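You operate a simulated robot arm through the tools that you are given. There is no shell and no other tool.

You run a simulated robot arm. Do the job below in one go: nothing can be reset, and whatever is moved stays where it is left.

Task
Move the green sample to the viewer and match it.
Fine: it lies clamped in the damp meter; BOARD switch off, free the green clamp, VIEWER switch on; slide till SAME SHADE shows; the other cards and the dryer knob stay.

The check looks at the end state, three seconds after you hand in, the way a careful person would. Anything else that was tipped, shoved, dropped, spilled or broken makes it a failure.

Robot
A 6-joint arm with a two-finger parallel gripper, fixed in place. Base frame: the origin is on the floor under the middle of its stand, x ahead of it, y to its left, z up. Readings come in m, rad, newtons and seconds.
With the tool pointing down near the work surface it reaches from about 0.26 to 0.68 m from the base axis. Its first joint turns from -1.152 to 1.152 rad. Payload 2.9 kg.
Tool frame: the origin (TCP) lies between the finger pads and is the grasp point; the fingertips stand 0.03 m ahead of it; z points along the fingers, y is the line along which they close. Largest opening 0.11 m; finger width 0.02, thickness 0.01; the body of the gripper, 0.048 by 0.112 m, starts 0.055 m behind the TCP.
Orientation is that of the tool frame in the base frame, as [roll, pitch, yaw] about the fixed x, y, z axes, in that order (R = Rz(yaw) Ry(pitch) Rx(roll)). With the fingers straight down and closing along the base's y, the tool's x points along the base's -x, its y along +y and its z along -z.

Tools
- The arm moves only by the tool step_arm. Its argument "steps" is a list that holds one entry, the list of rows, each a list of 7 numbers: the shift along the tool's x, y, z in m, then the turn, a rotation vector about the tool's x, y, z in rad, then the closure in counts, from 0 (fully open) to 255 (shut). In form: [[[tx, ty, tz, wx, wy, wz, gripper], ...]]. A call has 1 to 20 rows; each row is the pose to reach, as a shift and turn from the pose commanded when the call began, along the tool's axes at that moment. Each row takes 0.2 s and may step no farther than 0.05 m and 0.15 rad from the row before; otherwise, or with a gripper value out of range, the whole call is refused. Where a pose cannot be reached the arm comes as near as it can. A force on the tool above 40 N (or 10 N above the force at the start of the call, whichever is more), or a blocked arm, ends the call early, and 0.2 s more pass. The fingers move at their own pace (about 0.108 m/s each) and stop on an object; they squeeze with about 45 N. The grip force told is the motor's: it shows also when the fingers shut on nothing. Time passes only in rows, and 0.2 s behind the last, so rows that repeat a pose let the fingers close. The reply holds the time, the measured pose of the TCP, the force on the tool along the base axes, the opening and the grip force, in the units named above and with some noise, with the torque about the TCP (base axes, N m) and any sound that the robot's microphone picked up.
- Cameras (640 x 400 px; columns grow to the right, rows downward): "scene" is fixed at [0.0793, 0.4321, 1.3901]; the picture's right is [-0.75, -0.66, 0.00], its down [-0.34, 0.39, -0.85] and it looks along [0.57, -0.64, -0.52] (base axes); focal length 244 px, centre (320, 200). "wrist" rides on the gripper at [0.072, 0.017, -0.103] in the tool frame; the picture's right is [-0.23, 0.97, 0.00], its down [-0.76, -0.18, -0.62] and it looks along [-0.61, -0.14, 0.78] (tool axes); focal length 222 px, centre (320, 200). There is no depth. A picture from a camera that has moved, and an enlarged one, comes with that camera's place and axes in the base frame and with its lens.
- snapshot(camera): a new picture of that camera. It takes no simulated time.
- close_up(camera, box): a new picture of the part [left, top, right, bottom] of that camera's present view, enlarged. It takes no simulated time.
- hand_in(): hands the job in; it is judged then, once.

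Places have to be worked out from the pictures, the camera data and where the tool is seen. Open the gripper and draw the arm clear of the work before you hand the job in, unless the task says otherwise.

The tools are called after "Emit:" by a JSON object that holds its "name" and its "arguments". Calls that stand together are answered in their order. step_arm: Moves the arm, as the interface text tells. Its arguments: {"type":"object","properties":{"steps":{"type":"array"}},"required":["steps"]} The other tools are called the same way: snapshot (camera) takes a picture; close_up (camera, box) takes an enlarged picture of a part of a camera's view; hand_in () hands the job in.

At the start:

```text
t: 0.0
ee_pos: [0.3818, -0.0469, 1.2151]
ee_rot: [-3.141, 0.001, -3.141]
wrist_force: [0.4, 0.2, 0.2]
wrist_torque: [0.01, -0.01, 0.0]
finger_gap: 0.1096
grasp_force: 0.0
```

scene: 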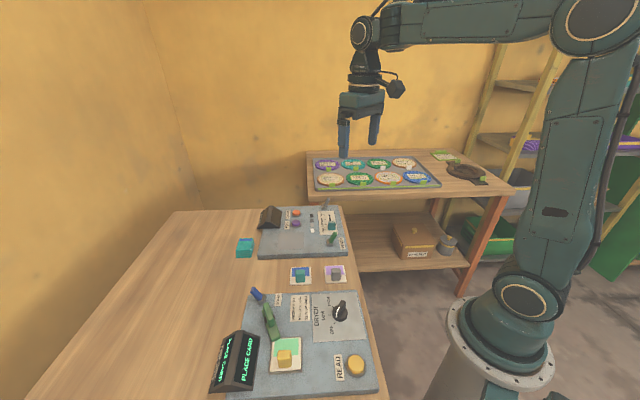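
wrist: 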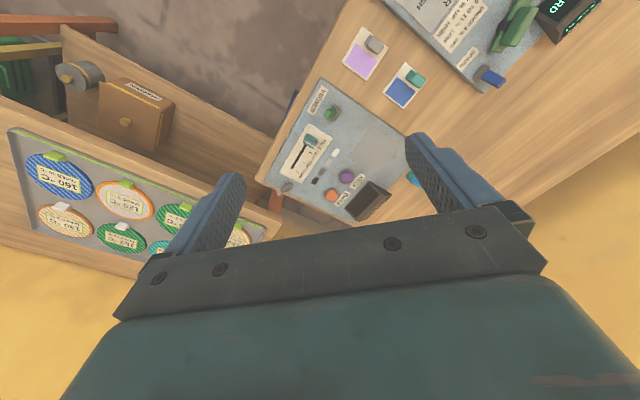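

I start by looking closely at both boards in the scene and wrist views before moving anything.

Emit:
{"name": "close_up", "arguments": {"camera": "scene", "box": [200, 270, 400, 400]}}

Emit:
{"name": "close_up", "arguments": {"camera": "scene", "box": [220, 190, 370, 290]}}

Emit:
{"name": "close_up", "arguments": {"camera": "wrist", "box": [240, 0, 640, 240]}}

Emit:
{"name": "close_up", "arguments": {"camera": "scene", "box": [300, 140, 520, 270]}}

```text
3.08 times, centred on (300, 335) of scene
camera zoom: at [0.0793, 0.4321, 1.3901], right [-0.75, -0.66, 0.0], down [-0.34, 0.39, -0.85], along [0.57, -0.64, -0.52], focal length 752 px, centre (382, -215)
```

zoom: 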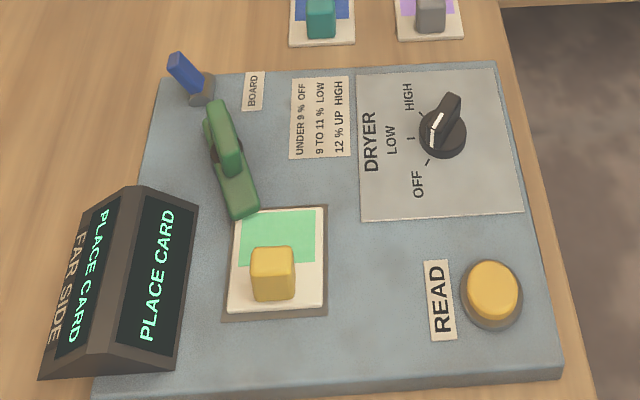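

```text
4.00 times, centred on (295, 240) of scene
camera zoom: at [0.0793, 0.4321, 1.3901], right [-0.75, -0.66, 0.0], down [-0.34, 0.39, -0.85], along [0.57, -0.64, -0.52], focal length 977 px, centre (420, 40)
```

zoom: 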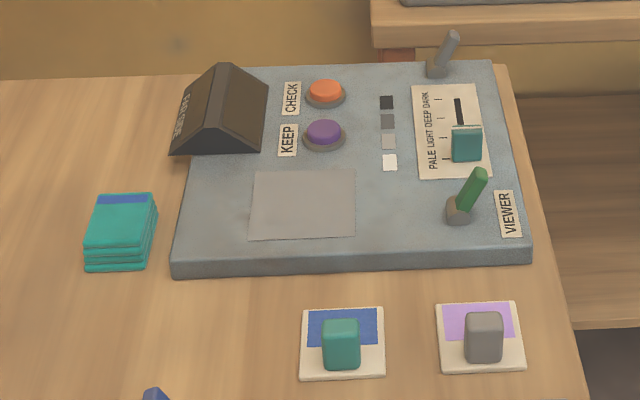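

```text
1.60 times, centred on (440, 120) of wrist
camera zoom: at [0.309, -0.0281, 1.3205], right [0.23, 0.97, 0.0], down [0.76, -0.18, 0.62], along [0.61, -0.14, -0.78], focal length 355 px, centre (128, 328)
```

zoom: 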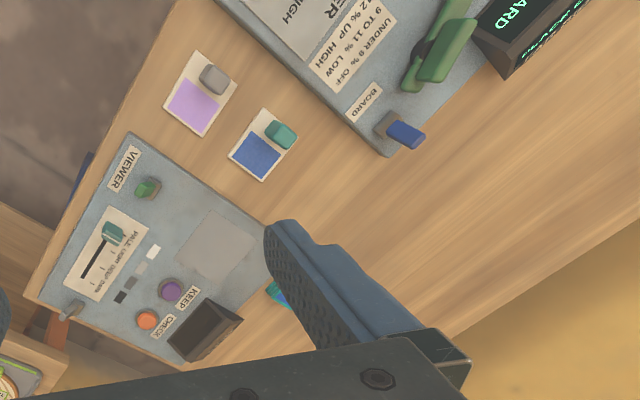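

```text
2.91 times, centred on (410, 205) of scene
camera zoom: at [0.0793, 0.4321, 1.3901], right [-0.75, -0.66, 0.0], down [-0.34, 0.39, -0.85], along [0.57, -0.64, -0.52], focal length 710 px, centre (58, 186)
```

zoom: 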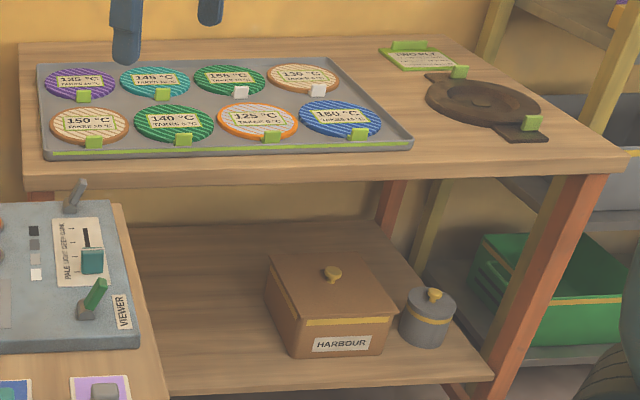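

The table top triangulates to z≈0.85, and both boards sit turned about 45° in the base frame. The damp meter is at about [0.30, 0.27] and the viewer at about [0.48, 0.0]. I move high over the damp meter, turning the tool 45°, to look at the clamp and switch from above.

Emit:
{"name": "step_arm", "arguments": {"steps": [[[0.005, 0.035, 0.01, 0, 0, -0.09, 0], [0.01, 0.07, 0.02, 0, 0, -0.18, 0], [0.015, 0.105, 0.03, 0, 0, -0.27, 0], [0.02, 0.14, 0.04, 0, 0, -0.36, 0], [0.025, 0.175, 0.05, 0, 0, -0.45, 0], [0.03, 0.21, 0.06, 0, 0, -0.54, 0], [0.035, 0.245, 0.07, 0, 0, -0.63, 0], [0.04, 0.28, 0.08, 0, 0, -0.72, 0], [0.045, 0.295, 0.08, 0, 0, -0.785, 0], [0.045, 0.295, 0.08, 0, 0, -0.785, 0]]]}}

```text
t: 2.2
ee_pos: [0.3376, 0.2512, 1.1367]
ee_rot: [-3.141, -0.001, -2.357]
wrist_force: [-0.7, 0.0, 0.3]
wrist_torque: [-0.03, 0.0, 0.0]
finger_gap: 0.1097
grasp_force: 0.1
```

The arm reached the commanded pose above the damp meter. Now I take pictures from the wrist and scene.

Emit:
{"name": "snapshot", "arguments": {"camera": "wrist"}}

Emit:
{"name": "snapshot", "arguments": {"camera": "scene"}}

Emit:
{"name": "close_up", "arguments": {"camera": "wrist", "box": [160, 0, 480, 200]}}

```text
taken
camera wrist: at [0.2746, 0.2116, 1.2411], right [-0.53, 0.85, 0.0], down [0.66, 0.41, 0.62], along [0.53, 0.33, -0.78], focal length 222 px, centre (320, 200)
```

wrist: 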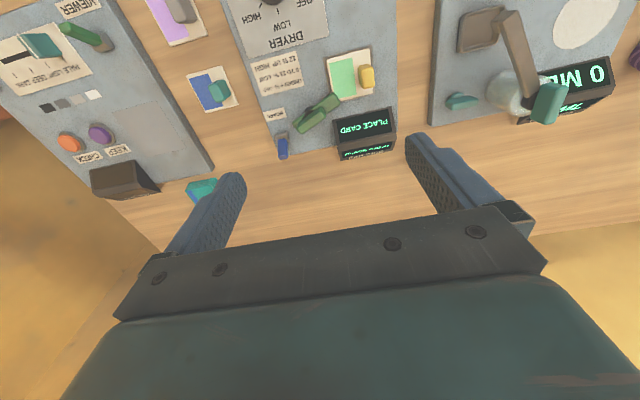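

```text
taken
```

scene: 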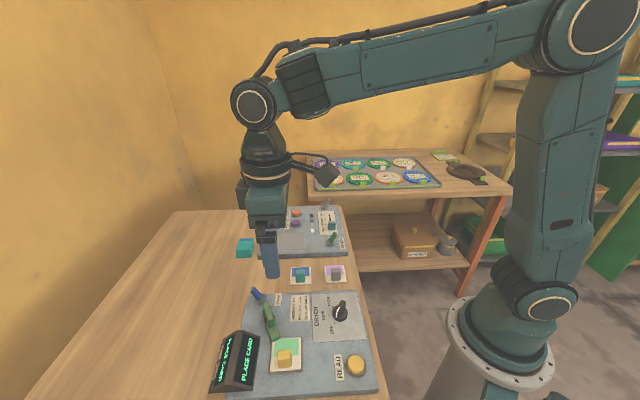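

```text
2.00 times, centred on (320, 100) of wrist
camera zoom: at [0.2746, 0.2116, 1.2411], right [-0.53, 0.85, 0.0], down [0.66, 0.41, 0.62], along [0.53, 0.33, -0.78], focal length 444 px, centre (320, 400)
```

zoom: 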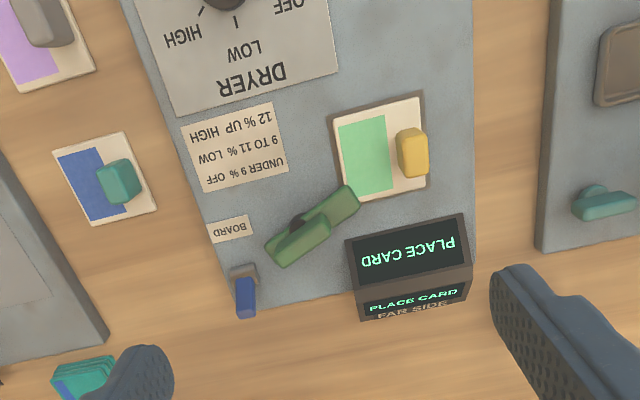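

The green clamp's bar reaches over one corner of the card, and there is a third station (a pourer) farther toward +y that I must stay clear of. I go lower over the clamp for a closer look.

Emit:
{"name": "step_arm", "arguments": {"steps": [[[-0.01, -0.005, 0.04, 0, 0, 0, 0], [-0.02, -0.01, 0.08, 0, 0, 0, 0], [-0.032, -0.018, 0.117, 0, 0, 0, 0], [-0.032, -0.018, 0.117, 0, 0, 0, 0]]]}}

Emit:
{"name": "snapshot", "arguments": {"camera": "wrist"}}

Emit:
{"name": "close_up", "arguments": {"camera": "wrist", "box": [200, 20, 440, 170]}}

Emit:
{"name": "close_up", "arguments": {"camera": "scene", "box": [240, 270, 320, 350]}}

```text
t: 3.2
ee_pos: [0.3729, 0.2582, 1.019]
ee_rot: [-3.14, 0.0, -2.357]
wrist_force: [-0.5, 1.2, 0.0]
wrist_torque: [0.0, -0.01, 0.02]
finger_gap: 0.1098
grasp_force: 0.1
```

```text
taken
camera wrist: at [0.31, 0.2201, 1.1237], right [-0.53, 0.85, 0.0], down [0.66, 0.41, 0.62], along [0.53, 0.33, -0.78], focal length 222 px, centre (320, 200)
```

wrist: 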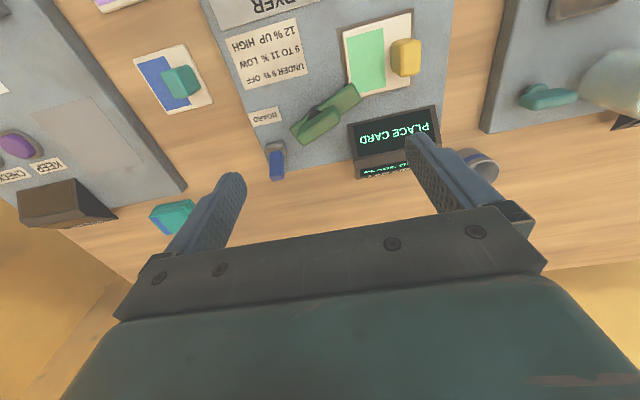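

```text
2.67 times, centred on (320, 95) of wrist
camera zoom: at [0.31, 0.2201, 1.1237], right [-0.53, 0.85, 0.0], down [0.66, 0.41, 0.62], along [0.53, 0.33, -0.78], focal length 592 px, centre (320, 480)
```

zoom: 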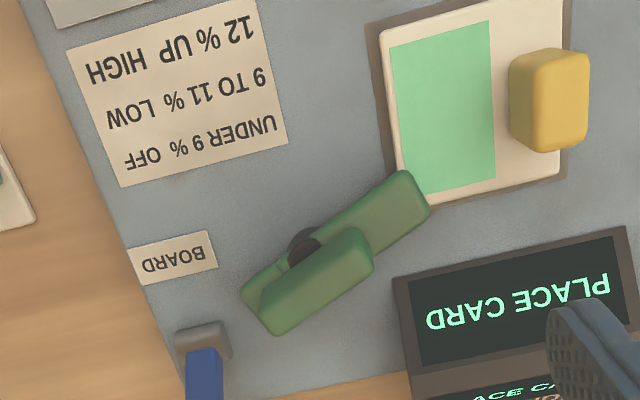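

```text
5.00 times, centred on (280, 310) of scene
camera zoom: at [0.0793, 0.4321, 1.3901], right [-0.75, -0.66, 0.0], down [-0.34, 0.39, -0.85], along [0.57, -0.64, -0.52], focal length 1221 px, centre (520, -350)
```

zoom: 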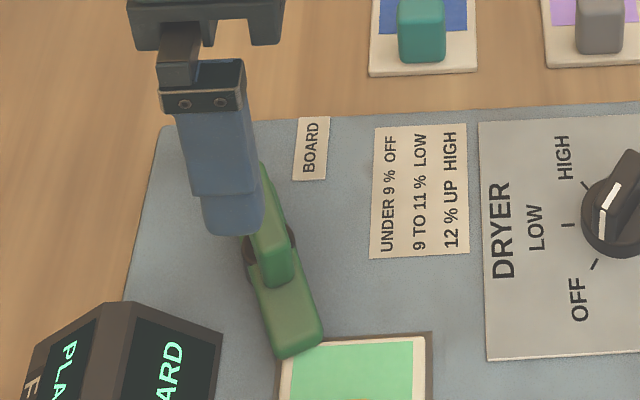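

The clamp appears to be a flat bar on a round hub with an upright fin as its handle, with the pivot around [0.377, 0.262]. I zoom in on it, the switch and the display to understand how it turns.

Emit:
{"name": "close_up", "arguments": {"camera": "wrist", "box": [250, 70, 410, 170]}}

Emit:
{"name": "close_up", "arguments": {"camera": "scene", "box": [240, 285, 304, 325]}}

Emit:
{"name": "close_up", "arguments": {"camera": "wrist", "box": [440, 0, 640, 150]}}

```text
4.00 times, centred on (330, 120) of wrist
camera zoom: at [0.31, 0.2201, 1.1237], right [-0.53, 0.85, 0.0], down [0.66, 0.41, 0.62], along [0.53, 0.33, -0.78], focal length 888 px, centre (280, 520)
```

zoom: 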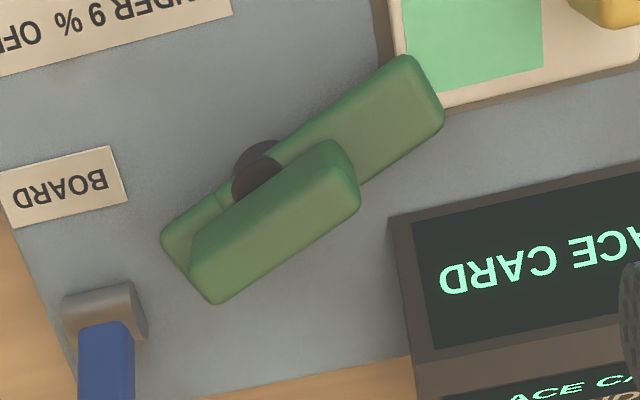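

```text
10.00 times, centred on (272, 305) of scene
camera zoom: at [0.0793, 0.4321, 1.3901], right [-0.75, -0.66, 0.0], down [-0.34, 0.39, -0.85], along [0.57, -0.64, -0.52], focal length 2442 px, centre (800, -850)
```

zoom: 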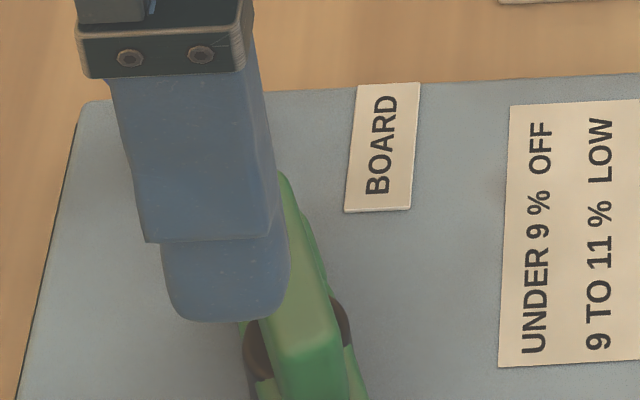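

```text
2.67 times, centred on (540, 75) of wrist
camera zoom: at [0.31, 0.2201, 1.1237], right [-0.53, 0.85, 0.0], down [0.66, 0.41, 0.62], along [0.53, 0.33, -0.78], focal length 592 px, centre (-267, 533)
```

zoom: 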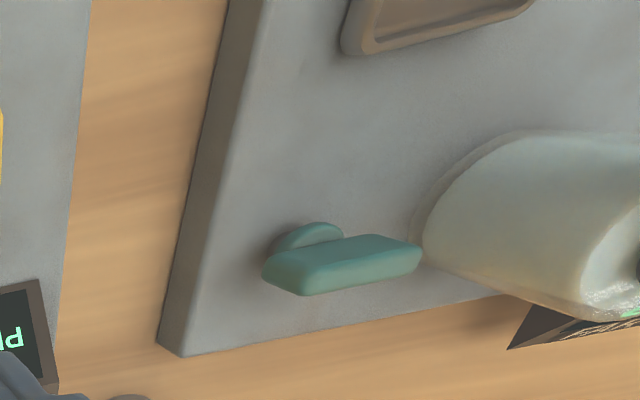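

The clamp is a turn-button with a vertical hub, and the BOARD switch barrel lies along the board's v-direction. The blue lever is tilted away from its label, with its tip at about [0.449, 0.2505, 0.915]. I close the fingers and move to just beyond the lever's far side, still high, then check.

Emit:
{"name": "step_arm", "arguments": {"steps": [[[-0.02, -0.015, 0, 0, 0, 0, 255], [-0.045, -0.035, 0, 0, 0, 0, 255], [-0.0735, -0.055, 0, 0, 0, 0, 255], [-0.0735, -0.055, 0, 0, 0, 0, 255], [-0.0735, -0.055, 0.03, 0, 0, 0, 255], [-0.0735, -0.055, 0.04, 0, 0, 0, 255], [-0.0735, -0.055, 0.04, 0, 0, 0, 255]]]}}

Emit:
{"name": "snapshot", "arguments": {"camera": "wrist"}}

Emit:
{"name": "close_up", "arguments": {"camera": "wrist", "box": [220, 50, 420, 200]}}

Emit:
{"name": "close_up", "arguments": {"camera": "scene", "box": [220, 250, 320, 330]}}

```text
t: 4.8
ee_pos: [0.4642, 0.2723, 0.9775]
ee_rot: [3.141, -0.001, -2.356]
wrist_force: [0.5, -0.1, 0.3]
wrist_torque: [-0.02, -0.02, -0.02]
finger_gap: 0.0001
grasp_force: 38.0
```

```text
taken
camera wrist: at [0.3997, 0.2333, 1.0836], right [-0.53, 0.85, 0.0], down [0.66, 0.41, 0.62], along [0.53, 0.33, -0.78], focal length 222 px, centre (320, 200)
```

wrist: 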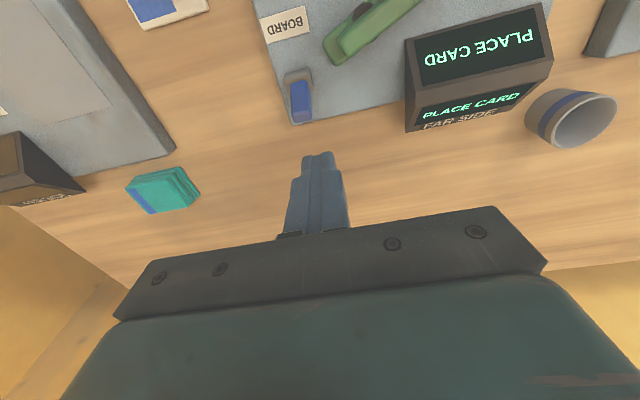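

```text
2.67 times, centred on (320, 125) of wrist
camera zoom: at [0.3997, 0.2333, 1.0836], right [-0.53, 0.85, 0.0], down [0.66, 0.41, 0.62], along [0.53, 0.33, -0.78], focal length 592 px, centre (320, 400)
```

zoom: 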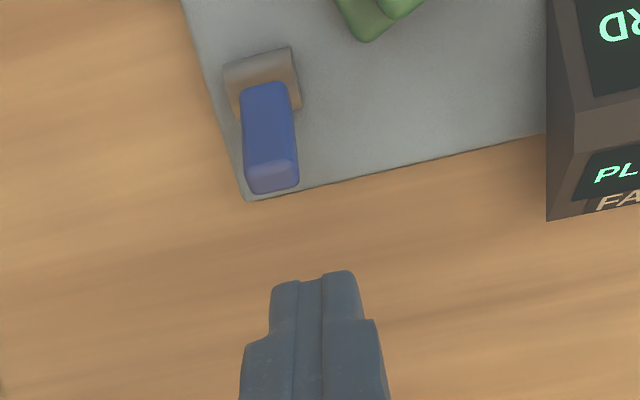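

```text
5.00 times, centred on (270, 290) of scene
camera zoom: at [0.0793, 0.4321, 1.3901], right [-0.75, -0.66, 0.0], down [-0.34, 0.39, -0.85], along [0.57, -0.64, -0.52], focal length 1221 px, centre (570, -250)
```

zoom: 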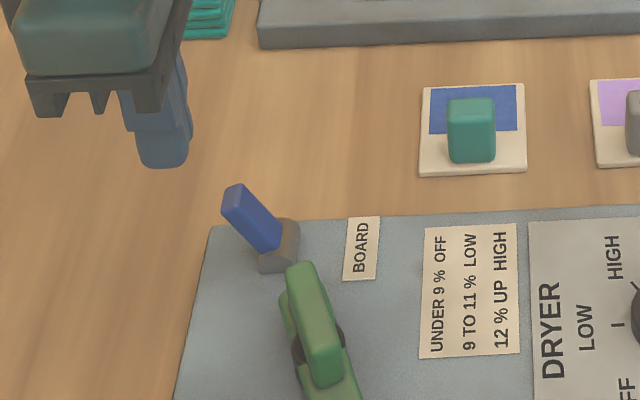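

The lever tip is at about [0.451, 0.250, 0.918] and the pivot barrel at about [0.4365, 0.239], and the closed fingers sit just beyond it. I lower so the fingertips are about 0.902 high and push slowly toward the BOARD label.

Emit:
{"name": "step_arm", "arguments": {"steps": [[[0, -0.006, 0.02, 0, 0, 0, 255], [0, -0.006, 0.0455, 0, 0, 0, 255], [0, -0.006, 0.0455, 0, 0, 0, 255], [0.008, -0.006, 0.0455, 0, 0, 0, 255], [0.015, -0.006, 0.0455, 0, 0, 0, 255], [0.02, -0.006, 0.0455, 0, 0, 0, 255], [0.025, -0.006, 0.0455, 0, 0, 0, 255], [0.03, -0.006, 0.0455, 0, 0, 0, 255], [0.034, -0.006, 0.0455, 0, 0, 0, 255], [0.034, -0.006, 0.0455, 0, 0, 0, 255]]]}}

Emit:
{"name": "close_up", "arguments": {"camera": "wrist", "box": [220, 50, 420, 200]}}

Emit:
{"name": "close_up", "arguments": {"camera": "scene", "box": [200, 250, 360, 400]}}

```text
t: 7.0
ee_pos: [0.4419, 0.2443, 0.9336]
ee_rot: [3.141, 0.0, -2.356]
wrist_force: [0.1, 0.3, -0.1]
wrist_torque: [0.0, 0.02, 0.01]
finger_gap: 0.0001
grasp_force: 37.6
heard: click
```

```text
2.67 times, centred on (320, 125) of wrist
camera zoom: at [0.38, 0.2058, 1.0376], right [-0.53, 0.85, 0.0], down [0.66, 0.41, 0.62], along [0.53, 0.33, -0.78], focal length 592 px, centre (320, 400)
```

zoom: 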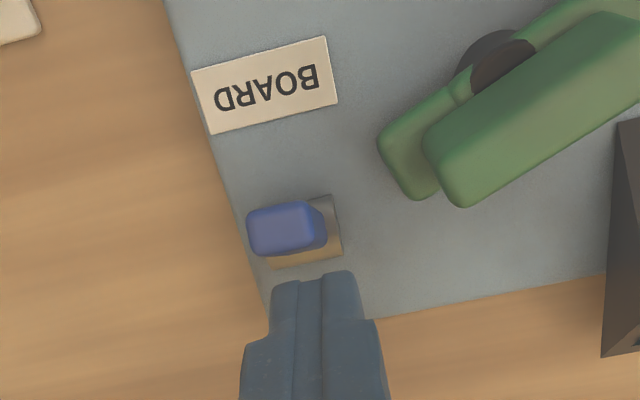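

```text
2.67 times, centred on (280, 325) of scene
camera zoom: at [0.0793, 0.4321, 1.3901], right [-0.75, -0.66, 0.0], down [-0.34, 0.39, -0.85], along [0.57, -0.64, -0.52], focal length 651 px, centre (427, -133)
```

zoom: 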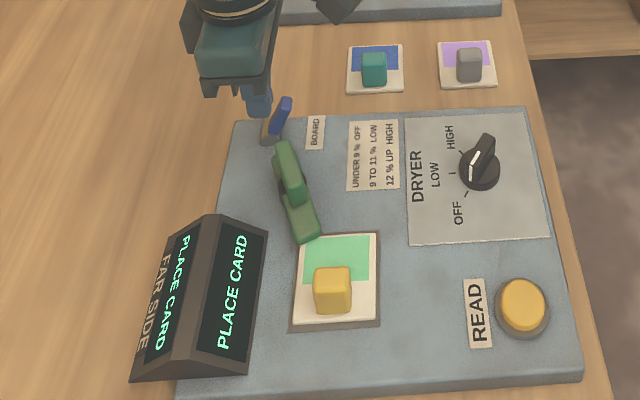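

I heard a click and the lever has flipped toward its label, but the meter screen still reads PLACE CARD. I back off the lever, rise, and look again.

Emit:
{"name": "step_arm", "arguments": {"steps": [[[-0.012, 0, 0, 0, 0, 0, 255], [-0.02, 0, 0, 0, 0, 0, 255], [-0.02, 0, -0.04, 0, 0, 0, 255], [-0.02, 0, -0.08, 0, 0, 0, 0], [-0.02, 0, -0.12, 0, 0, 0, 0], [-0.02, 0, -0.12, 0, 0, 0, 0]]]}}

Emit:
{"name": "close_up", "arguments": {"camera": "scene", "box": [200, 250, 360, 400]}}

Emit:
{"name": "snapshot", "arguments": {"camera": "wrist"}}

Emit:
{"name": "close_up", "arguments": {"camera": "wrist", "box": [220, 0, 460, 180]}}

```text
t: 8.4
ee_pos: [0.4559, 0.2588, 1.0539]
ee_rot: [3.141, 0.0, -2.355]
wrist_force: [-0.4, -0.5, -0.4]
wrist_torque: [0.02, 0.01, 0.02]
finger_gap: 0.11
grasp_force: 0.0
```

```text
2.67 times, centred on (280, 325) of scene
camera zoom: at [0.0793, 0.4321, 1.3901], right [-0.75, -0.66, 0.0], down [-0.34, 0.39, -0.85], along [0.57, -0.64, -0.52], focal length 651 px, centre (427, -133)
```

zoom: 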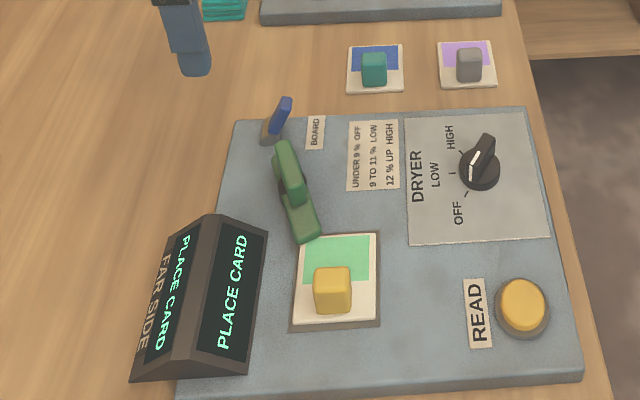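

```text
taken
camera wrist: at [0.3928, 0.2202, 1.1582], right [-0.53, 0.85, 0.0], down [0.66, 0.41, 0.62], along [0.53, 0.33, -0.78], focal length 222 px, centre (320, 200)
```

wrist: 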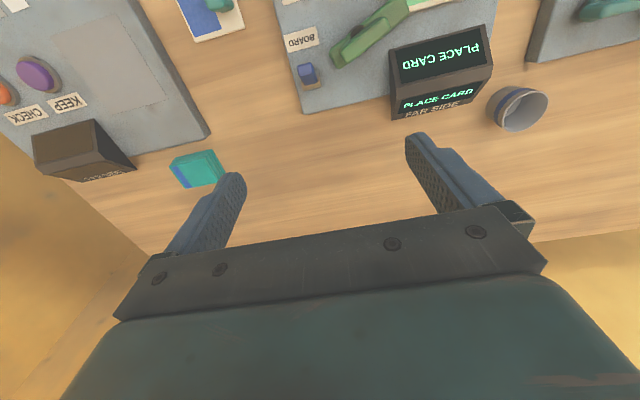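

```text
2.22 times, centred on (340, 90) of wrist
camera zoom: at [0.3928, 0.2202, 1.1582], right [-0.53, 0.85, 0.0], down [0.66, 0.41, 0.62], along [0.53, 0.33, -0.78], focal length 494 px, centre (276, 444)
```

zoom: 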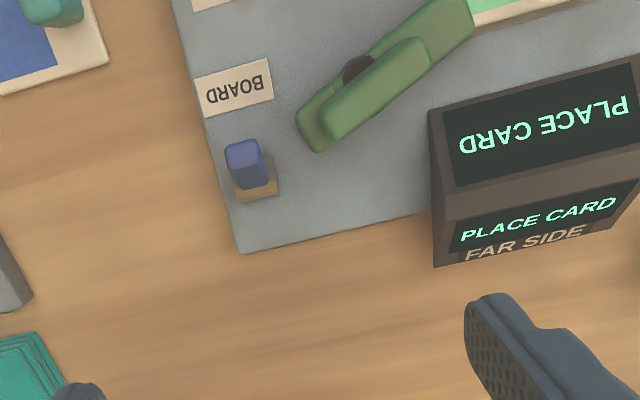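

The BOARD lever is fully over on its label side. Its screen hasn't changed, so I'll watch that as I go on. Next I move above the clamp hub and turn the tool so the fingers would close across the fin, then look before descending.

Emit:
{"name": "step_arm", "arguments": {"steps": [[[0.006, 0.006, 0, 0, 0, 0.139, 0], [0.012, 0.013, 0, 0, 0, 0.278, 0], [0.018, 0.02, 0, 0, 0, 0.417, 0], [0.025, 0.027, 0, 0, 0, 0.556, 0], [0.032, 0.034, 0.01, 0, 0, 0.695, 0], [0.039, 0.041, 0.02, 0, 0, 0.834, 0], [0.046, 0.048, 0.03, 0, 0, 0.973, 0], [0.052, 0.054, 0.03, 0, 0, 1.112, 0], [0.055, 0.058, 0.03, 0, 0, 1.25, 0], [0.055, 0.058, 0.03, 0, 0, 1.25, 0]]]}}

Emit:
{"name": "snapshot", "arguments": {"camera": "wrist"}}

Emit:
{"name": "close_up", "arguments": {"camera": "wrist", "box": [220, 20, 420, 170]}}

Emit:
{"name": "close_up", "arguments": {"camera": "scene", "box": [200, 250, 360, 400]}}

```text
t: 10.6
ee_pos: [0.3758, 0.2592, 1.0232]
ee_rot: [-3.14, -0.001, 2.675]
wrist_force: [0.3, 0.2, 0.1]
wrist_torque: [-0.02, -0.01, 0.01]
finger_gap: 0.1101
grasp_force: 0.1
```

```text
taken
camera wrist: at [0.3191, 0.3084, 1.1284], right [0.64, 0.77, 0.0], down [0.6, -0.5, 0.62], along [0.48, -0.4, -0.78], focal length 222 px, centre (320, 200)
```

wrist: 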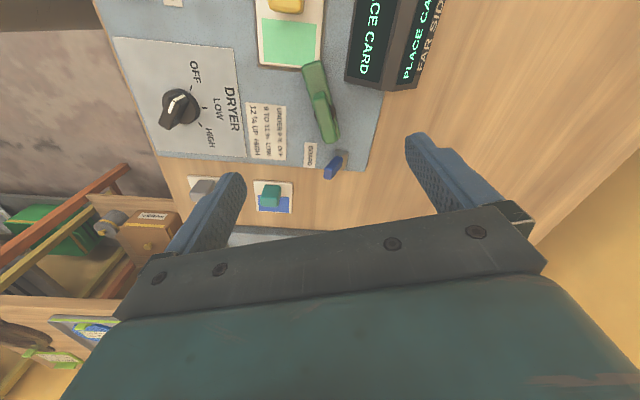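

```text
2.67 times, centred on (320, 95) of wrist
camera zoom: at [0.3191, 0.3084, 1.1284], right [0.64, 0.77, 0.0], down [0.6, -0.5, 0.62], along [0.48, -0.4, -0.78], focal length 592 px, centre (320, 480)
```

zoom: 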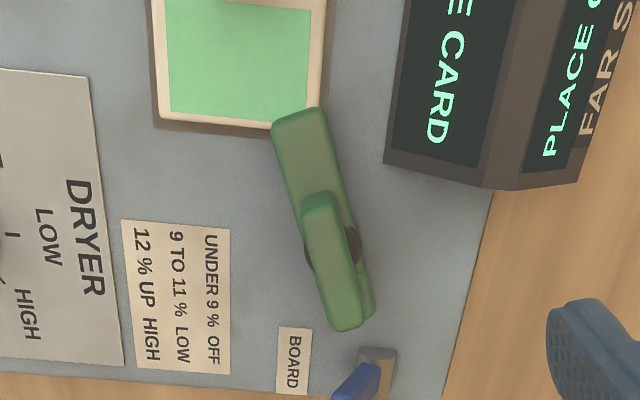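

```text
2.67 times, centred on (280, 325) of scene
camera zoom: at [0.0793, 0.4321, 1.3901], right [-0.75, -0.66, 0.0], down [-0.34, 0.39, -0.85], along [0.57, -0.64, -0.52], focal length 651 px, centre (427, -133)
```

zoom: 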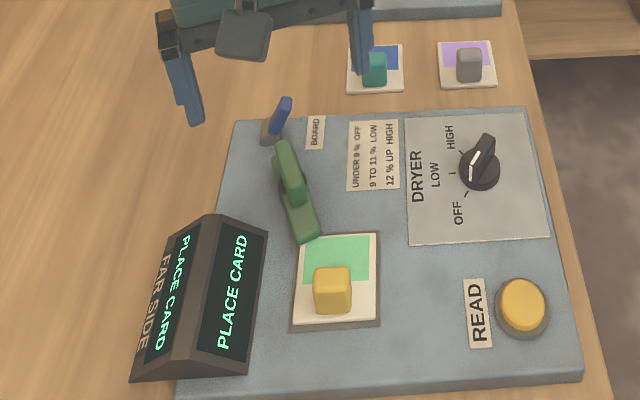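

Triangulating the BOARD label gives board top z≈0.867; the fin runs to about z 0.911, centred at about [0.380, 0.2625] and lined up with my tool axes. I half-close the fingers and come down to just above the fin, then check alignment.

Emit:
{"name": "step_arm", "arguments": {"steps": [[[-0.0023, 0.0048, 0.02, 0, 0, 0, 162], [-0.0023, 0.0048, 0.045, 0, 0, 0, 162], [-0.0023, 0.0048, 0.067, 0, 0, 0, 162], [-0.0023, 0.0048, 0.067, 0, 0, 0, 162]]]}}

Emit:
{"name": "close_up", "arguments": {"camera": "wrist", "box": [220, 80, 420, 230]}}

Emit:
{"name": "close_up", "arguments": {"camera": "scene", "box": [220, 260, 320, 340]}}

```text
t: 11.6
ee_pos: [0.3808, 0.2648, 0.9566]
ee_rot: [-3.139, 0.001, 2.676]
wrist_force: [0.4, -0.4, -1.0]
wrist_torque: [0.02, -0.04, -0.01]
finger_gap: 0.0403
grasp_force: 0.0
```

```text
2.67 times, centred on (320, 155) of wrist
camera zoom: at [0.3233, 0.3127, 1.0614], right [0.64, 0.77, 0.0], down [0.6, -0.5, 0.62], along [0.48, -0.4, -0.78], focal length 592 px, centre (320, 320)
```

zoom: 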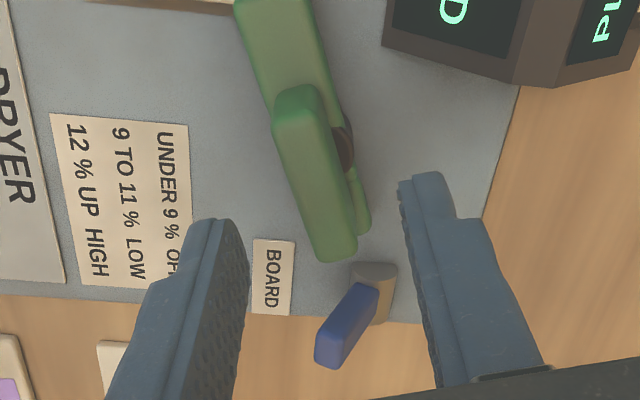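

```text
5.00 times, centred on (270, 300) of scene
camera zoom: at [0.0793, 0.4321, 1.3901], right [-0.75, -0.66, 0.0], down [-0.34, 0.39, -0.85], along [0.57, -0.64, -0.52], focal length 1221 px, centre (570, -300)
```

zoom: 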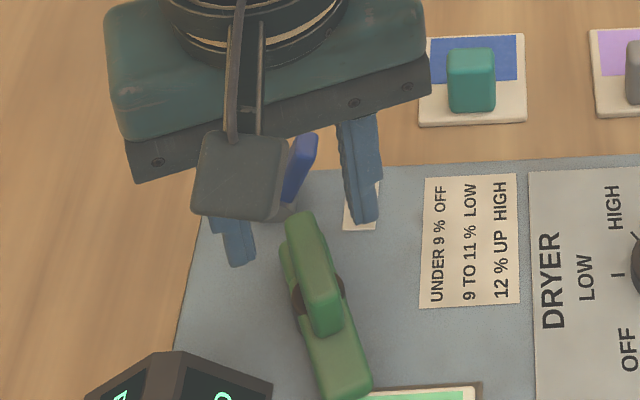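

The fin lines up with the midplane of the fingers and the hub sits under the TCP to within a few millimetres. I lower so the pads straddle the fin and close on it.

Emit:
{"name": "step_arm", "arguments": {"steps": [[[0.0015, 0, 0.018, 0, 0, 0, 162], [0.0015, 0, 0.0345, 0, 0, 0, 162], [0.0015, 0, 0.0345, 0, 0, 0, 200], [0.0015, 0, 0.0345, 0, 0, 0, 255], [0.0015, 0, 0.0345, 0, 0, 0, 255]]]}}

Emit:
{"name": "close_up", "arguments": {"camera": "wrist", "box": [220, 80, 420, 230]}}

```text
t: 12.8
ee_pos: [0.378, 0.263, 0.9209]
ee_rot: [-3.138, -0.002, 2.677]
wrist_force: [-7.2, -14.8, 1.8]
wrist_torque: [0.04, -0.26, 0.98]
finger_gap: 0.0148
grasp_force: 45.0
```

```text
2.67 times, centred on (320, 155) of wrist
camera zoom: at [0.3218, 0.3121, 1.0256], right [0.64, 0.77, 0.0], down [0.6, -0.5, 0.62], along [0.48, -0.4, -0.78], focal length 592 px, centre (320, 320)
```

zoom: 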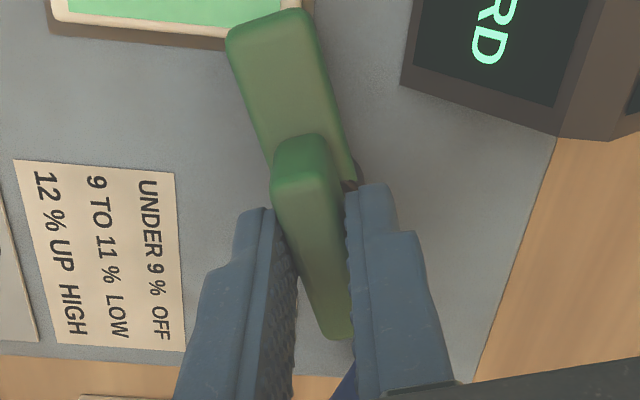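

The grip shows a sideways force of about 16 N and 1 N·m of twist, so I'm slightly off the fin's centreline. I ease 2.5 mm toward the force and try a very small turn (counter-clockwise seen from above) to feel which way the clamp moves.

Emit:
{"name": "step_arm", "arguments": {"steps": [[[0, -0.0025, 0, 0, 0, 0, 255], [0, -0.0025, 0, 0, 0, -0.04, 255], [0, -0.0025, 0, 0, 0, -0.08, 255], [0, -0.0025, 0, 0, 0, -0.08, 255]]]}}

Emit:
{"name": "close_up", "arguments": {"camera": "wrist", "box": [220, 80, 420, 230]}}

Emit:
{"name": "close_up", "arguments": {"camera": "scene", "box": [200, 250, 360, 400]}}

```text
t: 13.8
ee_pos: [0.3785, 0.2634, 0.9217]
ee_rot: [3.139, 0.0, 2.76]
wrist_force: [-1.4, 10.5, -22.7]
wrist_torque: [-0.13, -0.63, 0.05]
finger_gap: 0.014
grasp_force: 44.9
```

```text
2.67 times, centred on (320, 155) of wrist
camera zoom: at [0.3176, 0.3066, 1.0258], right [0.57, 0.82, 0.0], down [0.64, -0.45, 0.62], along [0.51, -0.36, -0.78], focal length 592 px, centre (320, 320)
```

zoom: 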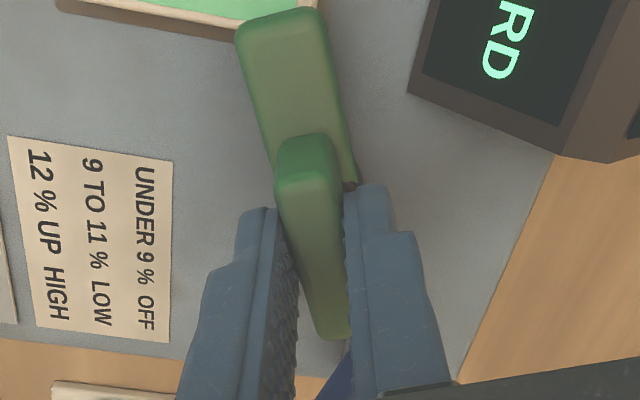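

```text
2.67 times, centred on (280, 325) of scene
camera zoom: at [0.0795, 0.4326, 1.3899], right [-0.75, -0.66, 0.0], down [-0.35, 0.39, -0.85], along [0.57, -0.64, -0.52], focal length 651 px, centre (427, -133)
```

zoom: 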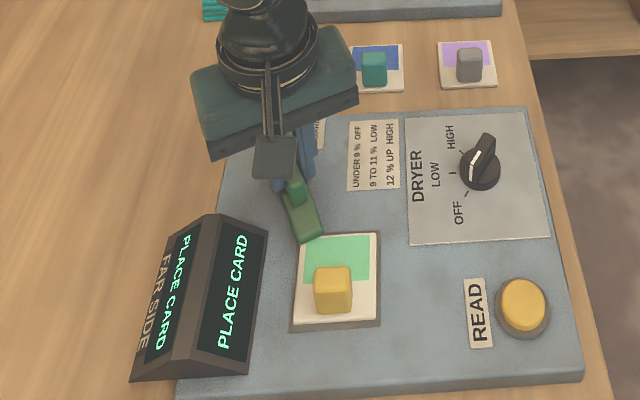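

The twist relaxed to near zero and the fin turned with the fingers, so the clamp swings counter-clockwise (bar tip moving away from the display). I continue turning in small steps while watching torque and force.

Emit:
{"name": "step_arm", "arguments": {"steps": [[[0, 0, 0.001, 0, 0, -0.07, 255], [0, 0, 0.001, 0, 0, -0.14, 255], [0, 0, 0.001, 0, 0, -0.21, 255], [0, 0, 0.001, 0, 0, -0.28, 255], [0, 0, 0.001, 0, 0, -0.28, 255]]]}}

Emit:
{"name": "close_up", "arguments": {"camera": "wrist", "box": [220, 80, 420, 230]}}

Emit:
{"name": "close_up", "arguments": {"camera": "scene", "box": [200, 250, 360, 400]}}

```text
t: 15.0
ee_pos: [0.3788, 0.2623, 0.9207]
ee_rot: [3.141, -0.002, 3.038]
wrist_force: [-8.7, 11.1, -17.5]
wrist_torque: [0.17, -0.75, 0.05]
finger_gap: 0.0139
grasp_force: 44.4
```

```text
2.67 times, centred on (320, 155) of wrist
camera zoom: at [0.308, 0.2873, 1.0258], right [0.33, 0.95, 0.0], down [0.74, -0.25, 0.62], along [0.59, -0.2, -0.78], focal length 592 px, centre (320, 320)
```

zoom: 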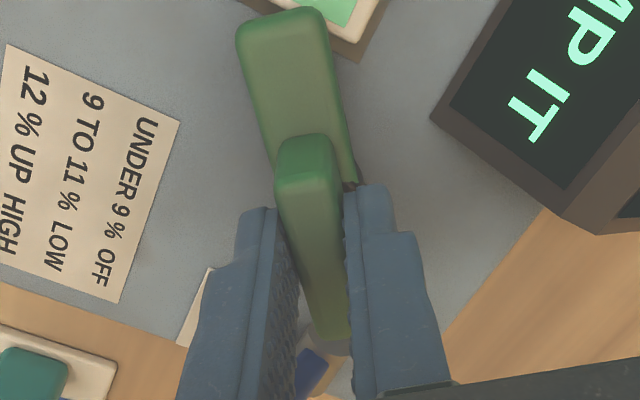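

```text
2.67 times, centred on (280, 325) of scene
camera zoom: at [0.0793, 0.4325, 1.39], right [-0.75, -0.66, 0.0], down [-0.34, 0.39, -0.85], along [0.57, -0.64, -0.52], focal length 651 px, centre (427, -133)
```

zoom: 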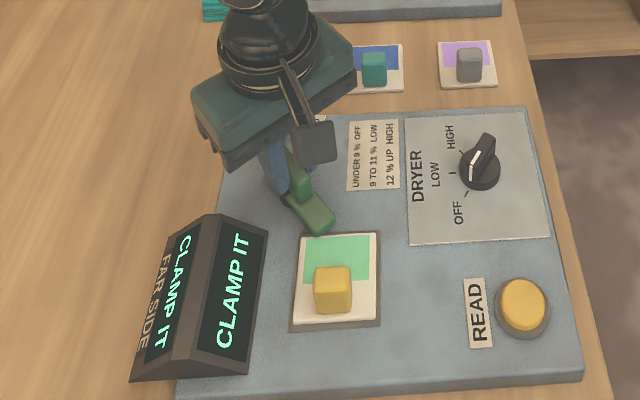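

The screen changed to CLAMP IT, so the clamp is opening. I keep turning it the same way in small steps until it is well clear or meets its stop.

Emit:
{"name": "step_arm", "arguments": {"steps": [[[0, 0, 0, 0, 0, -0.09, 255], [0, 0, 0, 0, 0, -0.18, 255], [0, 0, 0, 0, 0, -0.27, 255], [0, 0, 0, 0, 0, -0.36, 255], [0, 0, 0, 0, 0, -0.45, 255], [0, 0, 0, 0, 0, -0.45, 255]]]}}

Emit:
{"name": "close_up", "arguments": {"camera": "wrist", "box": [220, 80, 420, 230]}}

Emit:
{"name": "close_up", "arguments": {"camera": "scene", "box": [200, 250, 360, 400]}}

```text
t: 16.4
ee_pos: [0.3788, 0.2597, 0.9206]
ee_rot: [3.141, -0.003, -2.799]
wrist_force: [-10.6, -10.5, -8.4]
wrist_torque: [-0.07, 0.15, -0.02]
finger_gap: 0.0136
grasp_force: 45.2
```

```text
2.67 times, centred on (320, 155) of wrist
camera zoom: at [0.3047, 0.253, 1.026], right [-0.11, 0.99, 0.0], down [0.78, 0.09, 0.62], along [0.62, 0.07, -0.78], focal length 592 px, centre (320, 320)
```

zoom: 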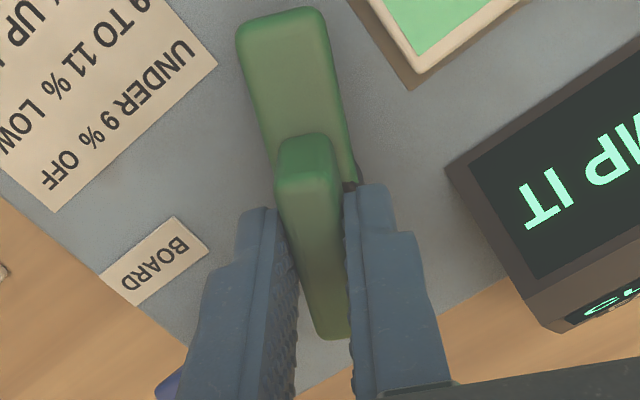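

```text
2.67 times, centred on (280, 325) of scene
camera zoom: at [0.0791, 0.4319, 1.3902], right [-0.75, -0.66, 0.0], down [-0.34, 0.39, -0.85], along [0.57, -0.64, -0.52], focal length 651 px, centre (427, -133)
```

zoom: 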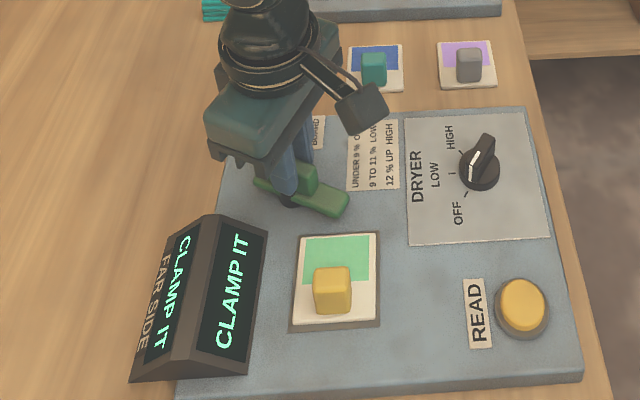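

The bar is now off the card with near-zero torque. I continue turning a little farther to find the clamp's open stop.

Emit:
{"name": "step_arm", "arguments": {"steps": [[[0.0015, -0.001, 0, 0, 0, -0.08, 255], [0.0015, -0.001, 0, 0, 0, -0.16, 255], [0.0015, -0.001, 0, 0, 0, -0.24, 255], [0.0015, -0.001, 0, 0, 0, -0.32, 255], [0.0015, -0.001, 0, 0, 0, -0.4, 255], [0.0015, -0.001, 0, 0, 0, -0.4, 255]]]}}

Emit:
{"name": "close_up", "arguments": {"camera": "wrist", "box": [220, 80, 420, 230]}}

Emit:
{"name": "close_up", "arguments": {"camera": "scene", "box": [200, 250, 360, 400]}}

```text
t: 17.8
ee_pos: [0.3788, 0.2591, 0.9209]
ee_rot: [-3.139, 0.002, -2.398]
wrist_force: [10.5, -16.3, -7.7]
wrist_torque: [-0.26, 0.09, -0.06]
finger_gap: 0.0137
grasp_force: 45.3
```

```text
2.67 times, centred on (320, 155) of wrist
camera zoom: at [0.3141, 0.2234, 1.0257], right [-0.49, 0.87, 0.0], down [0.68, 0.38, 0.62], along [0.54, 0.31, -0.78], focal length 592 px, centre (320, 320)
```

zoom: 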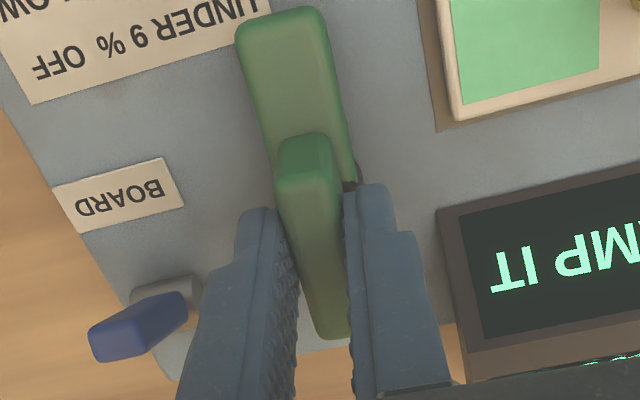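

```text
2.67 times, centred on (280, 325) of scene
camera zoom: at [0.0796, 0.4317, 1.3902], right [-0.75, -0.66, 0.0], down [-0.35, 0.39, -0.85], along [0.57, -0.64, -0.52], focal length 651 px, centre (427, -133)
```

zoom: 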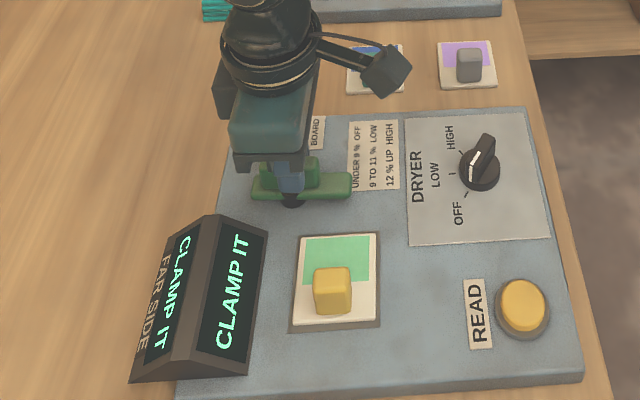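

The clamp has turned about 70° and lies well clear of the card. I try one small extra turn to see whether it is at its stop.

Emit:
{"name": "step_arm", "arguments": {"steps": [[[0, 0, 0, 0, 0, -0.06, 255], [0, 0, 0, 0, 0, -0.12, 255], [0, 0, 0, 0, 0, -0.18, 255], [0, 0, 0, 0, 0, -0.18, 255]]]}}

Emit:
{"name": "close_up", "arguments": {"camera": "wrist", "box": [220, 80, 420, 230]}}

```text
t: 18.8
ee_pos: [0.3784, 0.2578, 0.9216]
ee_rot: [-3.136, 0.002, -2.219]
wrist_force: [17.5, -19.7, -6.4]
wrist_torque: [0.38, -0.6, -0.06]
finger_gap: 0.0137
grasp_force: 45.0
```

```text
2.67 times, centred on (320, 155) of wrist
camera zoom: at [0.3219, 0.2121, 1.0257], right [-0.64, 0.77, 0.0], down [0.6, 0.5, 0.62], along [0.48, 0.4, -0.78], focal length 592 px, centre (320, 320)
```

zoom: 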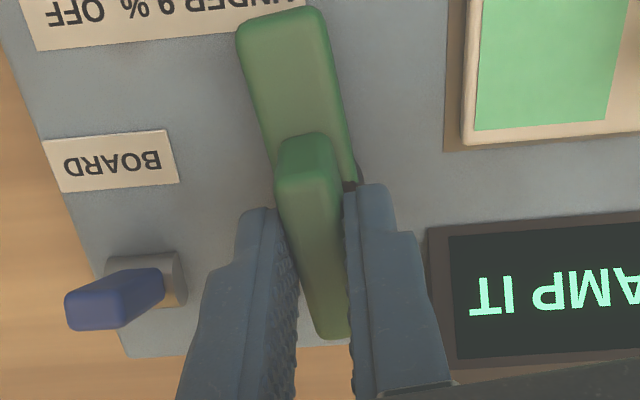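

The clamp still turns freely at about 80°, which is amply open. I ease the sideways load, open the fingers partway (the BOARD lever is nearby, so not fully), and rise straight up.

Emit:
{"name": "step_arm", "arguments": {"steps": [[[0.0005, -0.002, 0, 0, 0, 0, 255], [0.0005, -0.002, 0, 0, 0, 0, 170], [0.0005, -0.002, 0, 0, 0, 0, 162], [0.0005, -0.002, -0.03, 0, 0, 0, 162], [0.0005, -0.002, -0.07, 0, 0, 0, 162], [0.0005, -0.002, -0.11, 0, 0, 0, 100], [0.0005, -0.002, -0.11, 0, 0, 0, 100]]]}}

Emit:
{"name": "snapshot", "arguments": {"camera": "wrist"}}

Emit:
{"name": "close_up", "arguments": {"camera": "wrist", "box": [240, 20, 480, 170]}}

Emit:
{"name": "close_up", "arguments": {"camera": "scene", "box": [200, 250, 360, 400]}}

```text
t: 20.4
ee_pos: [0.3803, 0.2608, 1.0312]
ee_rot: [3.14, 0.001, -2.216]
wrist_force: [-0.6, 1.0, -0.2]
wrist_torque: [-0.01, 0.01, 0.02]
finger_gap: 0.0668
grasp_force: 0.0
```

```text
taken
camera wrist: at [0.3233, 0.2128, 1.1363], right [-0.64, 0.77, 0.0], down [0.6, 0.5, 0.62], along [0.48, 0.4, -0.78], focal length 222 px, centre (320, 200)
```

wrist: 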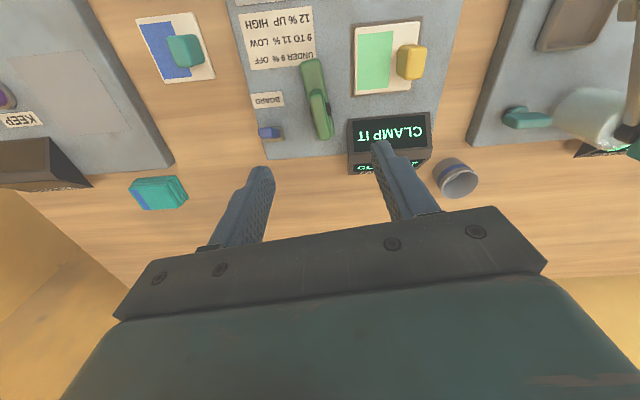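

```text
2.67 times, centred on (360, 95) of wrist
camera zoom: at [0.3233, 0.2128, 1.1363], right [-0.64, 0.77, 0.0], down [0.6, 0.5, 0.62], along [0.48, 0.4, -0.78], focal length 592 px, centre (213, 480)
```

zoom: 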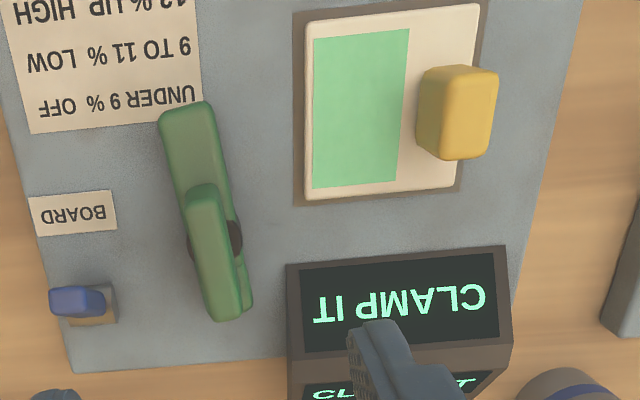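

```text
2.67 times, centred on (280, 325) of scene
camera zoom: at [0.0793, 0.4321, 1.3901], right [-0.75, -0.66, 0.0], down [-0.34, 0.39, -0.85], along [0.57, -0.64, -0.52], focal length 651 px, centre (427, -133)
```

zoom: 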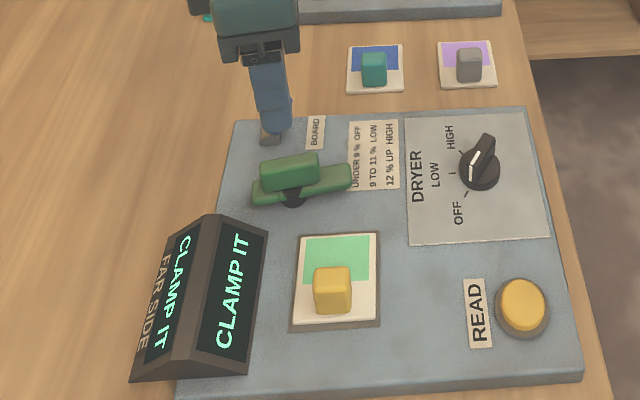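

The clamp stays open and everything else is undisturbed. The card is a 6 cm square centred at about [0.305, 0.284], with its knob at about [0.290, 0.297] and knob top around z 0.90. I move above the knob with the fingers set to close along the card's long direction, and check.

Emit:
{"name": "step_arm", "arguments": {"steps": [[[0.007, 0.025, 0.005, 0, 0, 0.04, 100], [0.014, 0.05, 0.01, 0, 0, 0.08, 110], [0.02, 0.075, 0.02, 0, 0, 0.12, 120], [0.0254, 0.0939, 0.03, 0, 0, 0.14, 130], [0.0254, 0.0939, 0.05, 0, 0, 0.14, 130], [0.0254, 0.0939, 0.05, 0, 0, 0.14, 130]]]}}

Emit:
{"name": "snapshot", "arguments": {"camera": "wrist"}}

Emit:
{"name": "close_up", "arguments": {"camera": "wrist", "box": [220, 60, 420, 210]}}

Emit:
{"name": "close_up", "arguments": {"camera": "scene", "box": [240, 310, 340, 390]}}

```text
t: 21.8
ee_pos: [0.2886, 0.2947, 0.9807]
ee_rot: [-3.141, -0.001, -2.356]
wrist_force: [-0.5, -0.6, 0.9]
wrist_torque: [-0.01, -0.01, -0.01]
finger_gap: 0.0542
grasp_force: 0.1
```

```text
taken
camera wrist: at [0.2261, 0.2571, 1.085], right [-0.53, 0.85, 0.0], down [0.66, 0.41, 0.62], along [0.53, 0.33, -0.78], focal length 222 px, centre (320, 200)
```

wrist: 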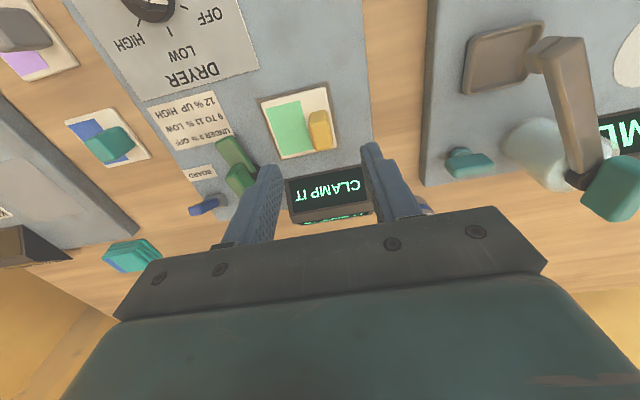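

```text
2.67 times, centred on (320, 135) of wrist
camera zoom: at [0.2261, 0.2571, 1.085], right [-0.53, 0.85, 0.0], down [0.66, 0.41, 0.62], along [0.53, 0.33, -0.78], focal length 592 px, centre (320, 373)
```

zoom: 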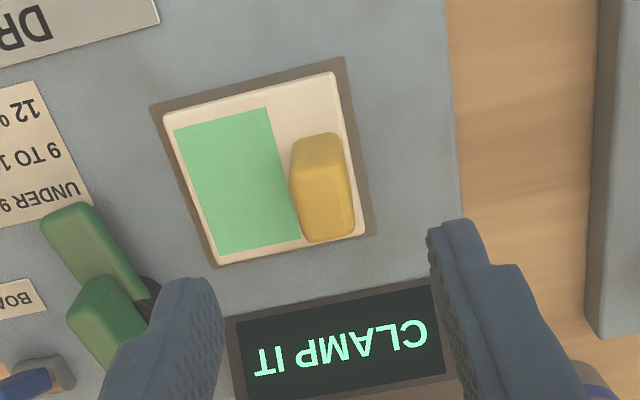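

```text
5.00 times, centred on (290, 350) of scene
camera zoom: at [0.0793, 0.4321, 1.3901], right [-0.75, -0.66, 0.0], down [-0.34, 0.39, -0.85], along [0.57, -0.64, -0.52], focal length 1221 px, centre (470, -550)
```

zoom: 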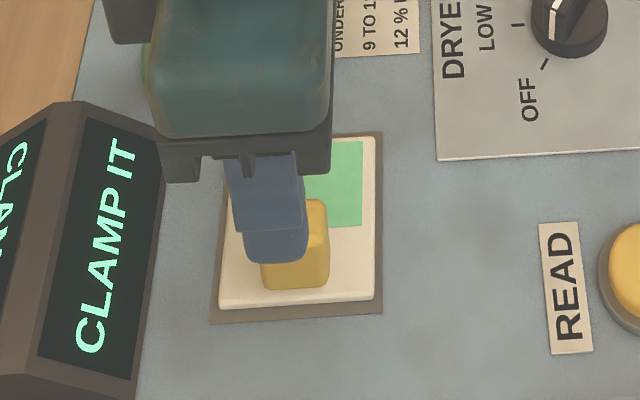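

The knob (about 2.6 × 1.7 cm) is within 4 mm of the TCP axis; I correct that, descend with fingertips staying above the card surface, and close on the knob.

Emit:
{"name": "step_arm", "arguments": {"steps": [[[-0.004, 0.0016, 0.02, 0, 0, 0, 130], [-0.004, 0.0016, 0.045, 0, 0, 0, 130], [-0.004, 0.0016, 0.065, 0, 0, 0, 130], [-0.004, 0.0016, 0.0747, 0, 0, 0, 130], [-0.004, 0.0016, 0.0747, 0, 0, 0, 130], [-0.004, 0.0016, 0.0747, 0, 0, 0, 180], [-0.004, 0.0016, 0.0747, 0, 0, 0, 255], [-0.004, 0.0016, 0.0747, 0, 0, 0, 255]]]}}

Emit:
{"name": "close_up", "arguments": {"camera": "wrist", "box": [220, 60, 420, 210]}}

Emit:
{"name": "close_up", "arguments": {"camera": "scene", "box": [240, 310, 340, 390]}}

```text
t: 23.6
ee_pos: [0.2901, 0.2975, 0.9067]
ee_rot: [-3.141, 0.001, -2.358]
wrist_force: [1.0, -0.4, -0.4]
wrist_torque: [-0.02, -0.02, 0.02]
finger_gap: 0.0171
grasp_force: 44.8
```

```text
2.67 times, centred on (320, 135) of wrist
camera zoom: at [0.2271, 0.2602, 1.0112], right [-0.53, 0.85, 0.0], down [0.66, 0.41, 0.62], along [0.53, 0.33, -0.78], focal length 592 px, centre (320, 373)
```

zoom: 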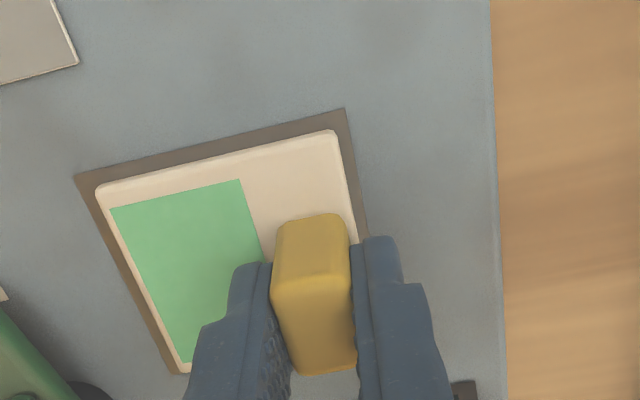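

```text
5.00 times, centred on (290, 350) of scene
camera zoom: at [0.0793, 0.4321, 1.3901], right [-0.75, -0.66, 0.0], down [-0.34, 0.39, -0.85], along [0.57, -0.64, -0.52], focal length 1221 px, centre (470, -550)
```

zoom: 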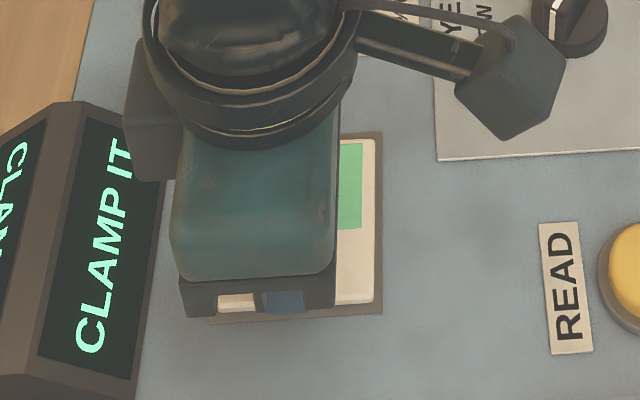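

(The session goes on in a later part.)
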